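You operate a simulated robot arm through the tools that you are given. There is no shell and no other tool. Be economical: measure what you need, move in short steps, check, and stop when the job is done.

Carry out the task below with a simulated robot arm. There is one attempt and no reset: what you move stays moved.

TASK
Slide the paper ball along the top of the teal bench until it stands next to the round brush.
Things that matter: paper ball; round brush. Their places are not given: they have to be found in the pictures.

It is judged by the outcome, as a careful person would: the job done as asked, and still so three seconds after it is handed in. It fails if anything else is knocked over, pushed out of place, dropped, spilled or broken.

THE ROBOT
A 6-joint arm with a two-finger parallel gripper, fixed in place. Base frame: the origin is at the foot of the arm, x ahead of it, y to its left, z up; the work surface is at about z = 840. Lengths are in mm, angles in rad, forces in N, time in s.
With the tool pointing down near the work surface it reaches from about 260 to 680 mm from the base axis. Its first joint turns from -1.152 to 1.152 rad. Payload 2.9 kg.
Tool frame: the origin (TCP) lies between the finger pads and is the grasp point; the fingertips stand 30 mm ahead of it; z points along the fingers, y is the line along which they close. The gripper opens to 110 mm. The fingers are 20 mm wide and 10 mm thick; the gripper's body (48 by 112 mm) begins 55 mm behind the TCP.
Orientation is that of the tool frame in the base frame, as a unit quaternion [x, y, z, w]. With the fingers straight down and closing along the base's y, the tool's x points along the base's -x, its y along +y and its z along -z.

THE INTERFACE
- The arm moves only by the tool arm_command. Its arguments are lists of equal length, an entry for each row: "delta_rot": the turn, a rotation vector about the tool's x, y, z in units of 5 degrees (1.0 is 5 degrees), a list of three; "dp": the shift along the tool's x, y, z in units of 25 mm (1.0 is 25 mm), a list of three; "gripper": the opening, from 0 (shut) to 1 (fully open). In form: {"delta_rot": [[ax, ay, az], ...], "dp": [[x, y, z], ...], "gripper": [gripper, ...]}. A call has 1 to 10 rows; each row shifts and turns the commanded pose from where the row before left it, along the tool's axes as they then stand. A call with a number of a shift or a turn outside -1 to 1 is refused whole. A row lasts 0.2 s, in which the tool goes at most 50 mm and 0.15 rad; a call with a longer step from one row to the next is refused whole, and so is a gripper value outside its range. A pose out of reach is approached as far as the arm can. The call stops where the force on the tool passes 40 N (or 10 N more than at its start, if that is more) or the arm is blocked; 0.2 s more then pass. The fingers move at their own pace (about 108 mm/s each) and stop on an object; they squeeze with about 30 N. The grip force told is the motor's: it shows also when the fingers shut on nothing. Time passes only in rows, and 0.2 s behind the last, so rows that do not move let the fingers close. It gives the time, the measured TCP pose, the force on the tool (base axes), the opening and the grip force at its end, in the units of the frame above (readings bear some noise).
- Cameras (640 x 400 px; columns grow to the right, rows downward): "scene" is fixed at [84.6, 436.3, 1392.1]; the picture's right is [-0.69, -0.72, 0.00], its down [-0.37, 0.35, -0.86] and it looks along [0.63, -0.60, -0.50] (base axes); focal length 327 px, centre (320, 200). "wrist" rides on the gripper at [-36, 0, -57] in the tool frame; the picture's right is [0.00, -1.00, 0.00], its down [0.97, 0.00, -0.24] and it looks along [0.24, 0.00, 0.97] (tool axes); focal length 218 px, centre (320, 200).
- snapshot(camera): a new picture of that camera. No time passes.
- probe_pixels(camera, pixels): there is no depth. For up to 12 entries [column, row, z] of the newest picture of that camera ("zoom" is the newest enlarged one), the place [x, y] in the base frame at which the ray of that pixel passes the height z, good to about 3 mm. No time passes.
- zoom(camera, box): a new picture of the part [left, top, right, bottom] of that camera's present view, enlarged. No time passes.
- hand_in(): hands the job in; it is judged then, once.

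Work in short steps. Measure before you move; look again where a grasp or a placing could have gone wrong, and mend it. You have 60 turns and 26 pictures in all, the two below and enlarged ones among them. Open the gripper and draw the arm clear of the work before you hand the job in, unless the task says otherwise; then end with one line.

The tools are called after "Call:" as a command line: name --argument value ..., lists and objects as JSON in quotes. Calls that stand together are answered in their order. arm_command: Moves the arm, as the interface text tells. Its arguments: {"type":"object","properties":{"delta_rot":{"type":"array","items":{"type":"array","items":{"type":"number"}}},"dp":{"type":"array","items":{"type":"array","items":{"type":"number"}}},"gripper":{"type":"array","items":{"type":"number"}}},"required":["delta_rot","dp","gripper"]} The other tools are called the same way: snapshot (camera) takes a picture; probe_pixels (camera, pixels) gives the place at which the rays of pixels pass given heights; zoom (camera, box) takes an enlarged picture of a part of a camera's view; hand_in () hands the job in.

At the start:

```text
time: 0.0
tool_pos: [466.2, 10.0, 1058.0]
tcp_rot: [0.0, 1.0, 0.0, 0.0]
force: [0.1, -0.8, 0.2]
opening: 110.0
finger_force: 0.1
```

scene: 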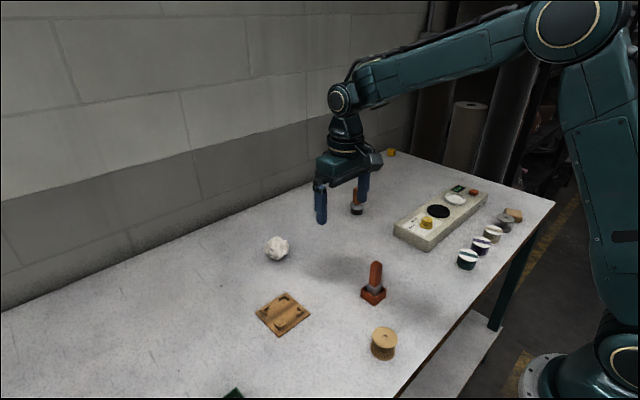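
wrist: 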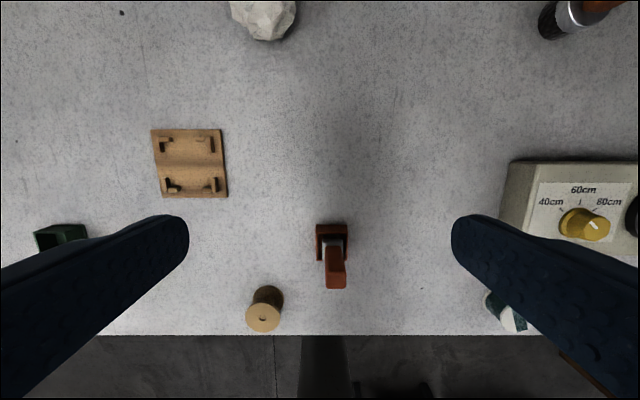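

The paper ball shows at scene (277,248); brush candidates are at (357,203) and (373,283). I zoom in to tell them apart.

Call:
zoom --camera "scene" --box '[240, 170, 420, 310]'

Call:
probe_pixels --camera "scene" --pixels '[[277, 260, 840], [277, 248, 860], [357, 213, 840], [357, 208, 850], [373, 300, 840], [356, 190, 900]]'

Call:
probe_pixels --camera "wrist" --pixels '[[264, 12, 860], [264, 40, 840], [550, 20, 850], [297, 10, 860], [230, 10, 860], [540, 35, 840]]'

```text
2.86 times, centred on (330, 240) of scene
```

zoom: 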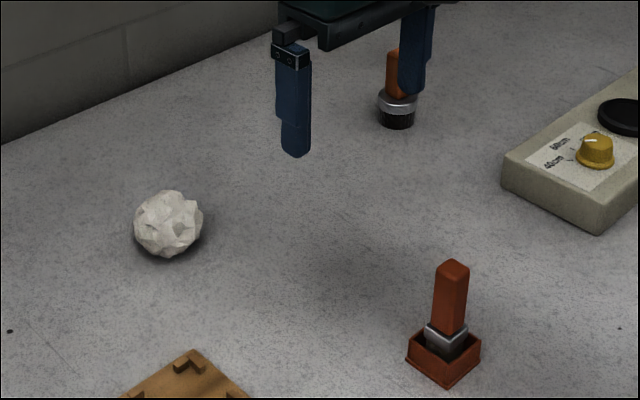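

```text
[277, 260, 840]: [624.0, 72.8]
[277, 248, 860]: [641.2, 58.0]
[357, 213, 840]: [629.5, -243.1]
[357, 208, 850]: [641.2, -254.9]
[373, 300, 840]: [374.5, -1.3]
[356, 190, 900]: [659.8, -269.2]
```

```text
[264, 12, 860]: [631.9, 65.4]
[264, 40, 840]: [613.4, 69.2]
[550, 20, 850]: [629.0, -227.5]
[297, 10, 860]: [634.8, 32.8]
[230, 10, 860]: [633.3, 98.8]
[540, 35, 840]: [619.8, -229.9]
```

The round brush is the one with round black bristles, near (635,-240); the other has a square base. The ball is near (636,62) with a radius of about 30. I go above the ball and start turning the tool so the fingers close along base x.

Call:
arm_command --delta_rot '[[0, 0, 0], [0, 0, 0], [0, 0, 0], [0, 0, 0], [0, 0, 0], [0, 0, 0], [0, 0, 0], [0, 0, -1], [0, 0, -1], [0, 0, -1]]' --dp '[[-0.97, 0.3, 0.3], [-0.97, 0.3, 0.3], [-0.97, 0.3, 0.3], [-0.97, 0.3, 0.3], [-0.97, 0.3, 0.3], [-0.97, 0.3, 0.3], [-0.97, 0.3, 0.3], [0, 0, 0], [0, 0, 0], [0, 0, 0]]' --gripper '[1, 1, 1, 1, 1, 1, 1, 1, 1, 1]'

Call:
arm_command --delta_rot '[[0, 0, -1], [0, 0, -1], [0, 0, -1], [0, 0, -1], [0, 0, -1], [0, 0, -1], [0, 0, -1], [0, 0, -1], [0, 0, -1], [0, 0, -1]]' --dp '[[0, 0, 0], [0, 0, 0], [0, 0, 0], [0, 0, 0], [0, 0, 0], [0, 0, 0], [0, 0, 0], [0, 0, 0], [0, 0, 0], [0, 0, 0]]' --gripper '[1, 1, 1, 1, 1, 1, 1, 1, 1, 1]'

Call:
arm_command --delta_rot '[[0, 0, -1], [0, 0, -1], [0, 0, -1], [0, 0, -1], [0, 0, -1]]' --dp '[[0, 0, 0], [0, 0, 0], [0, 0, 0], [0, 0, 0], [0, 0, 0]]' --gripper '[1, 1, 1, 1, 1]'

Call:
snapshot --camera "wrist"

Call:
snapshot --camera "scene"

```text
time: 2.2
tool_pos: [636.8, 62.7, 1005.9]
tcp_rot: [-0.132, 0.991, -0.001, 0.001]
force: [0.0, 0.1, -0.4]
opening: 110.1
finger_force: 0.0
```

```text
time: 4.4
tool_pos: [636.6, 62.9, 1003.8]
tcp_rot: [-0.538, 0.843, 0.0, 0.0]
force: [-0.4, 1.1, -0.6]
opening: 110.0
finger_force: 0.0
```

```text
time: 5.6
tool_pos: [636.6, 61.9, 1006.3]
tcp_rot: [0.707, -0.707, 0.0, 0.0]
force: [-0.5, 0.3, -0.5]
opening: 110.0
finger_force: 0.1
```

```text
22 pictures are left
```

wrist: 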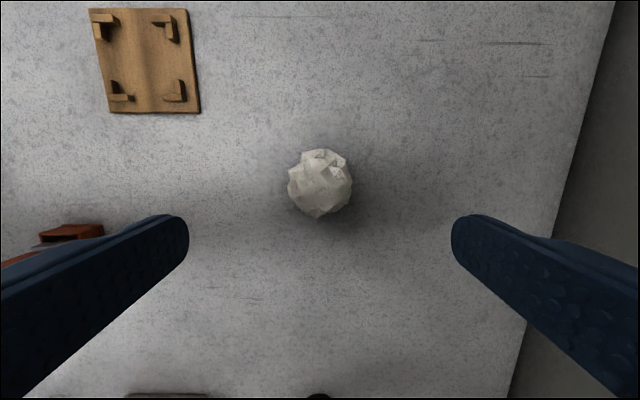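

```text
21 pictures are left
```

scene: 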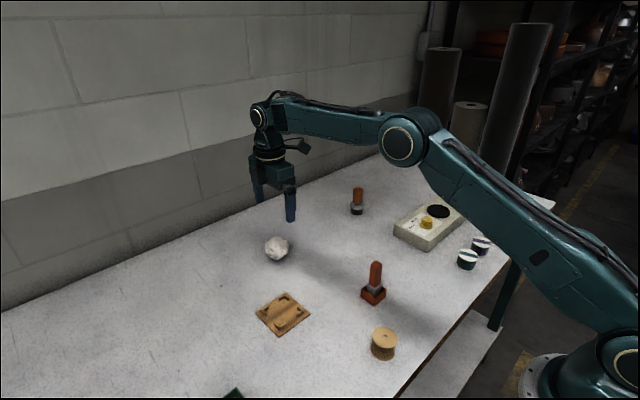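

The ball is at wrist (320,184), spanning columns 288 to 352. I probe it, and zoom on the brush, which is now visible in the scene view.

Call:
probe_pixels --camera "wrist" --pixels '[[320, 184, 860], [320, 184, 866], [288, 184, 862], [352, 184, 862], [320, 217, 860], [320, 150, 860], [610, 20, 840], [510, 390, 840]]'

Call:
zoom --camera "scene" --box '[325, 175, 389, 215]'

```text
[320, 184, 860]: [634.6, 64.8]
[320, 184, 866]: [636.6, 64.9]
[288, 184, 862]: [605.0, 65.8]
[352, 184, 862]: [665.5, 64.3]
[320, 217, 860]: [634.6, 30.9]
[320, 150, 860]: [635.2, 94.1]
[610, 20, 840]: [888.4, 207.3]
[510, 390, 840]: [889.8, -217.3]
```

```text
10.00 times, centred on (357, 195) of scene
```

zoom: 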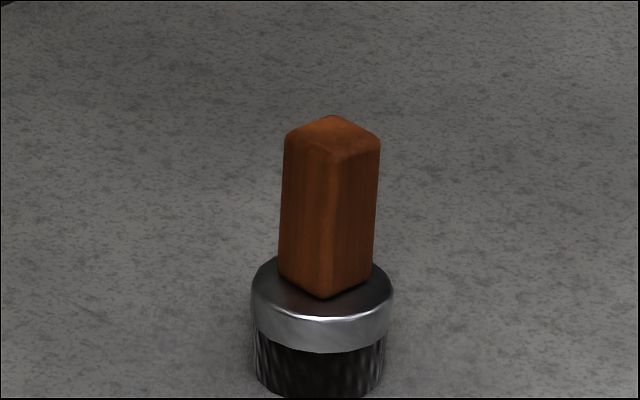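

Call:
probe_pixels --camera "zoom" --pixels '[[318, 397, 840], [322, 285, 870], [322, 285, 880], [322, 285, 865], [332, 130, 920], [332, 130, 930]]'

```text
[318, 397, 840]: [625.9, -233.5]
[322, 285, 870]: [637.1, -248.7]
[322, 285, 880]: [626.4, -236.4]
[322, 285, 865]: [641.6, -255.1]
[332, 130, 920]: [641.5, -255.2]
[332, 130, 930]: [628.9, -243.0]
```

The ball's centre is about (635.5,64), radius 30. The brush axis is about (640,-248), radius 22, with its handle top near z 920. I descend to z of about 877, so the tips stay above the bench.

Call:
arm_command --delta_rot '[[0, 0, 0], [0, 0, 0], [0, 0, 0], [0, 0, 0], [0, 0, 0], [0, 0, 0], [0, 0, 0], [0, 0, 0]]' --dp '[[-0.06, 0, 0.65], [0, 0, 0.65], [0, 0, 0.65], [0, 0, 0.65], [0, 0, 0.65], [0, 0, 0.65], [0, 0, 0.65], [0, 0, 0.6]]' --gripper '[1, 1, 1, 1, 1, 1, 1, 1]'

Call:
snapshot --camera "wrist"

```text
time: 7.4
tool_pos: [634.7, 66.2, 877.7]
tcp_rot: [-0.707, 0.707, 0.0, 0.0]
force: [-0.7, -0.5, -0.2]
opening: 109.8
finger_force: 0.1
```

```text
19 pictures are left
```

wrist: 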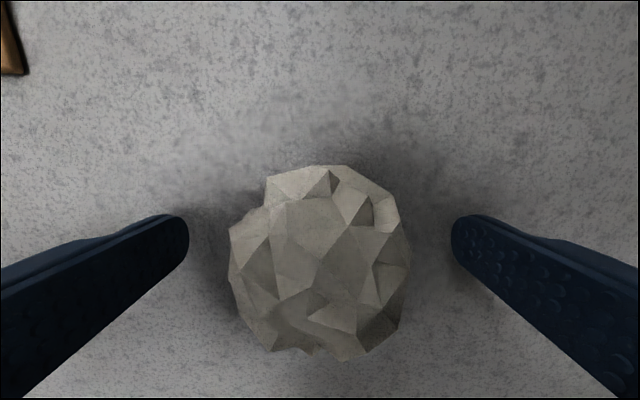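

The ball is centred at about (319,260) between the fingers. I close on it.

Call:
arm_command --delta_rot '[[0, 0, 0], [0, 0, 0], [0, 0, 0], [0, 0, 0], [0, 0, 0]]' --dp '[[0, 0, 0], [0, 0, 0], [0, 0, 0], [0, 0, 0], [0, 0, 0]]' --gripper '[0.7, 0.6, 0.5, 0.48, 0.48]'

Call:
snapshot --camera "wrist"

```text
time: 8.6
tool_pos: [634.7, 64.7, 878.0]
tcp_rot: [0.707, -0.707, 0.0, 0.0]
force: [0.5, 0.3, 0.7]
opening: 55.6
finger_force: 29.5
```

```text
18 pictures are left
```

wrist: 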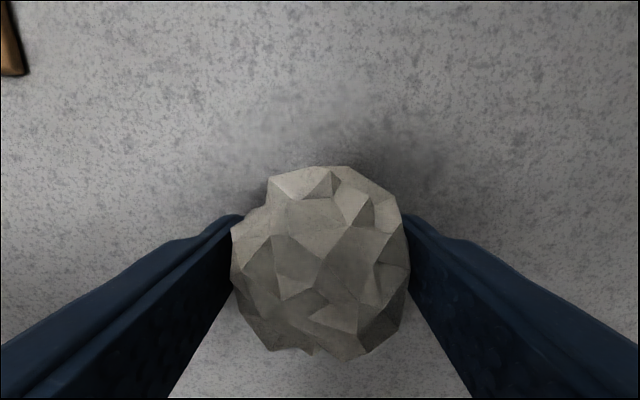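

The ball is held (opening 55.6 mm, 29.5 N). I slide it 200 mm along -y.

Call:
arm_command --delta_rot '[[0, 0, 0], [0, 0, 0], [0, 0, 0], [0, 0, 0], [0, 0, 0], [0, 0, 0], [0, 0, 0], [0, 0, 0], [0, 0, 0], [0, 0, 0]]' --dp '[[0.8, 0, 0], [0.8, 0, 0], [0.8, 0, 0], [0.8, 0, 0], [0.8, 0, 0], [0.8, 0, 0], [0.8, 0, 0], [0.8, 0, 0], [0.8, 0, 0], [0.8, 0, 0]]' --gripper '[0.48, 0.48, 0.48, 0.48, 0.48, 0.48, 0.48, 0.48, 0.48, 0.48]'

Call:
snapshot --camera "wrist"

Call:
zoom --camera "scene" --box '[280, 150, 408, 230]'

```text
time: 10.8
tool_pos: [637.4, -135.1, 878.2]
tcp_rot: [0.708, -0.707, 0.001, 0.0]
force: [0.1, 2.4, 4.9]
opening: 55.5
finger_force: 29.9
```

```text
17 pictures are left
```

wrist: 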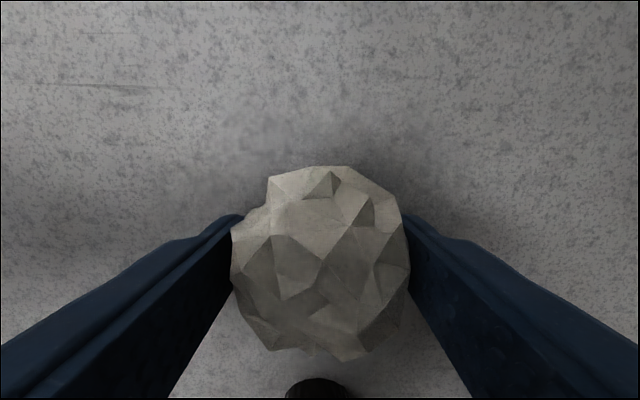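

```text
5.00 times, centred on (344, 190) of scene
```

zoom: 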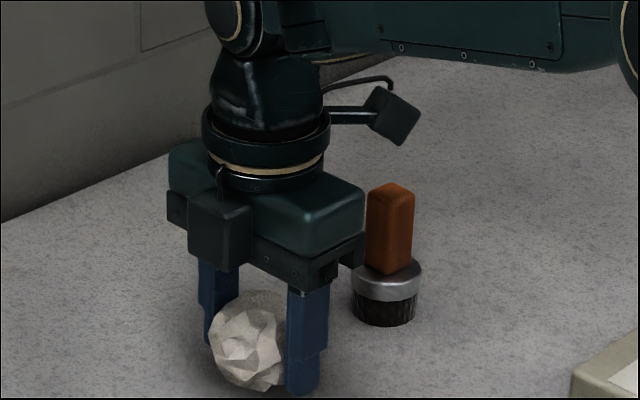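

The wrist view shows the near edge of the bristles at (318,378). I measure the gap.

Call:
probe_pixels --camera "wrist" --pixels '[[318, 378, 840], [318, 378, 845], [286, 395, 842], [356, 395, 842]]'

Call:
probe_pixels --camera "zoom" --pixels '[[384, 326, 840], [353, 310, 840], [415, 310, 840]]'

```text
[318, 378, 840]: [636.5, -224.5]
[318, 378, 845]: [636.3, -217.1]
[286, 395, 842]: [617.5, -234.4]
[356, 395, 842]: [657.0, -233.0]
```

```text
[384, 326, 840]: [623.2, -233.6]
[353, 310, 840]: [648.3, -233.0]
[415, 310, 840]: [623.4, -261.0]
```

The brush's near edge is at y of about -224 and the ball's front at about -166, so the gap is about 57 mm. I slide 45 mm more.

Call:
arm_command --delta_rot '[[0, 0, 0], [0, 0, 0], [0, 0, 0], [0, 0, 0]]' --dp '[[0.45, 0, 0], [0.45, 0, 0], [0.45, 0, 0], [0.45, 0, 0]]' --gripper '[0.48, 0.48, 0.48, 0.48]'

Call:
snapshot --camera "wrist"

Call:
zoom --camera "scene" --box '[300, 165, 396, 225]'

```text
time: 11.8
tool_pos: [635.9, -179.8, 875.4]
tcp_rot: [0.708, -0.707, -0.001, 0.0]
force: [-1.0, 0.7, 3.0]
opening: 55.6
finger_force: 30.2
```

```text
15 pictures are left
```

wrist: 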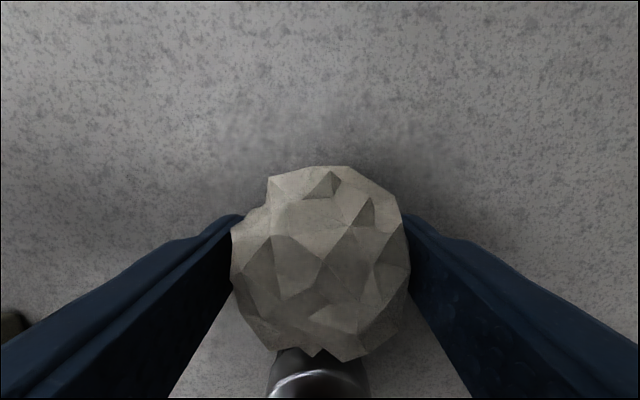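

```text
6.67 times, centred on (348, 195) of scene
```

zoom: 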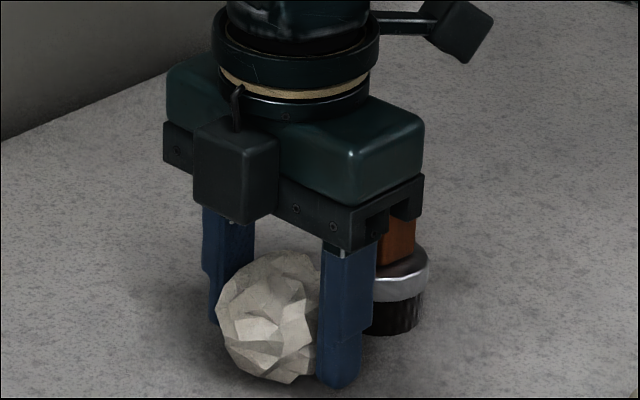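

I check the remaining gap from the ferrule rim at (318,372) and the ball's front edge at (330,360).

Call:
probe_pixels --camera "wrist" --pixels '[[318, 372, 865], [318, 372, 870], [330, 360, 865], [330, 360, 872], [345, 361, 875], [268, 390, 858], [370, 390, 858]]'

```text
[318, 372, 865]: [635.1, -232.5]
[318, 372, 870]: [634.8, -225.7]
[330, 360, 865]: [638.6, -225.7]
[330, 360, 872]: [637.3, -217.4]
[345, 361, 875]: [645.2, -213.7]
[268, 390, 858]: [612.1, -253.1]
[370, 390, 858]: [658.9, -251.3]
```

The ball's front is at y of about -215 and the ferrule at about -224, so the gap is roughly 9 mm with no contact. I release gently.

Call:
arm_command --delta_rot '[[0, 0, 0], [0, 0, 0], [0, 0, 0], [0, 0, 0], [0, 0, 0], [0, 0, 0], [0, 0, 0]]' --dp '[[0, 0, 0], [0, 0, 0], [0, 0, 0], [0, 0, 0], [0, 0, 0], [0, 0, 0], [0, 0, 0]]' --gripper '[0.51, 0.53, 0.56, 0.62, 0.7, 0.8, 0.85]'

Call:
snapshot --camera "wrist"

```text
time: 13.4
tool_pos: [636.9, -178.5, 878.9]
tcp_rot: [-0.707, 0.707, -0.001, 0.0]
force: [-0.5, 1.0, 0.2]
opening: 93.5
finger_force: 0.1
```

```text
13 pictures are left
```

wrist: 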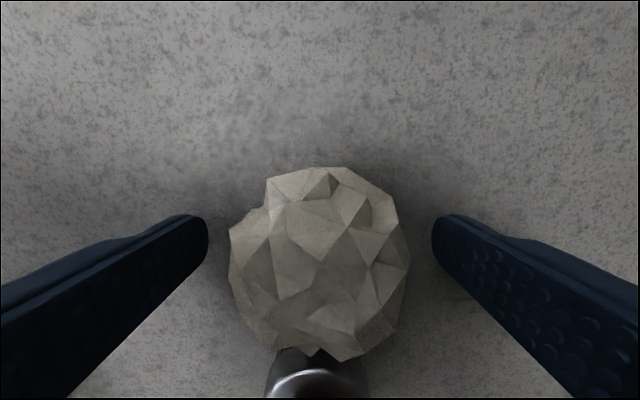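

The ball stayed put. I raise straight up.

Call:
arm_command --delta_rot '[[0, 0, 0], [0, 0, 0], [0, 0, 0], [0, 0, 0], [0, 0, 0], [0, 0, 0], [0, 0, 0], [0, 0, 0]]' --dp '[[0, 0, -0.5], [0, 0, -0.7], [0, 0, -0.8], [0, 0, -0.8], [0, 0, -0.8], [0, 0, -0.8], [0, 0, -0.8], [0, 0, -0.8]]' --gripper '[0.85, 0.85, 0.85, 0.85, 0.85, 0.85, 0.85, 0.85]'

Call:
arm_command --delta_rot '[[0, 0, 0], [0, 0, 0], [0, 0, 0], [0, 0, 0], [0, 0, 0], [0, 0, 0]]' --dp '[[-0.8, 0, 0], [-0.8, 0, 0], [-0.8, 0, 0], [-0.8, 0, 0], [-0.8, 0, 0], [-0.8, 0, 0]]' --gripper '[0.85, 0.85, 0.85, 0.85, 0.85, 0.85]'

Call:
zoom --camera "scene" --box '[300, 165, 396, 225]'

Call:
snapshot --camera "wrist"

Call:
snapshot --camera "scene"

```text
time: 15.2
tool_pos: [635.0, -180.0, 1028.1]
tcp_rot: [0.707, -0.707, 0.0, 0.0]
force: [0.5, -0.3, 0.6]
opening: 93.3
finger_force: 0.0
```

```text
time: 16.6
tool_pos: [634.6, -61.7, 1026.7]
tcp_rot: [0.707, -0.707, 0.0, 0.0]
force: [0.0, -0.1, 0.0]
opening: 93.5
finger_force: 0.1
```

```text
6.67 times, centred on (348, 195) of scene
```

zoom: 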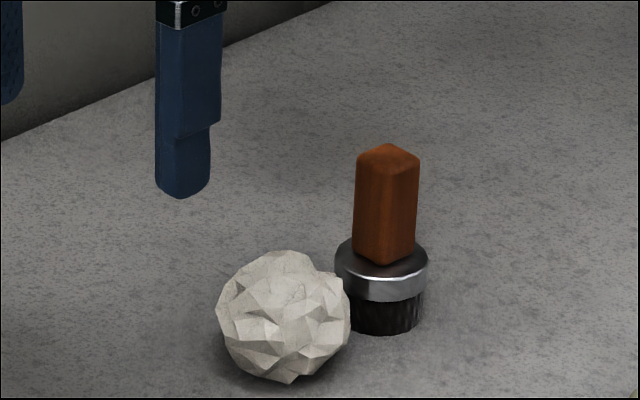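

```text
11 pictures are left
```

wrist: 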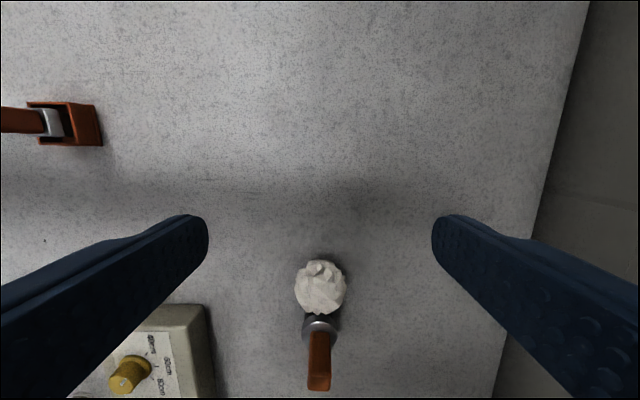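

```text
10 pictures are left
```

scene: 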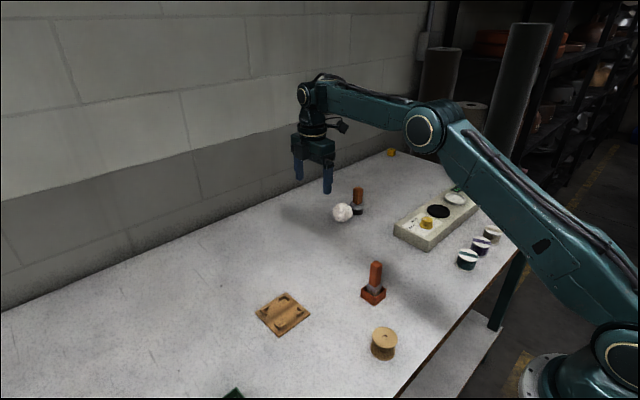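

The ball rests right beside the upright round brush, nothing else has moved, and the arm is clear with the gripper open. I hand in.

Call:
hand_in

```text
The job is handed in.
```

The paper ball now stands next to the round brush, roughly 9 mm from it. I slid it along the bench without lifting it, and nothing else was moved.
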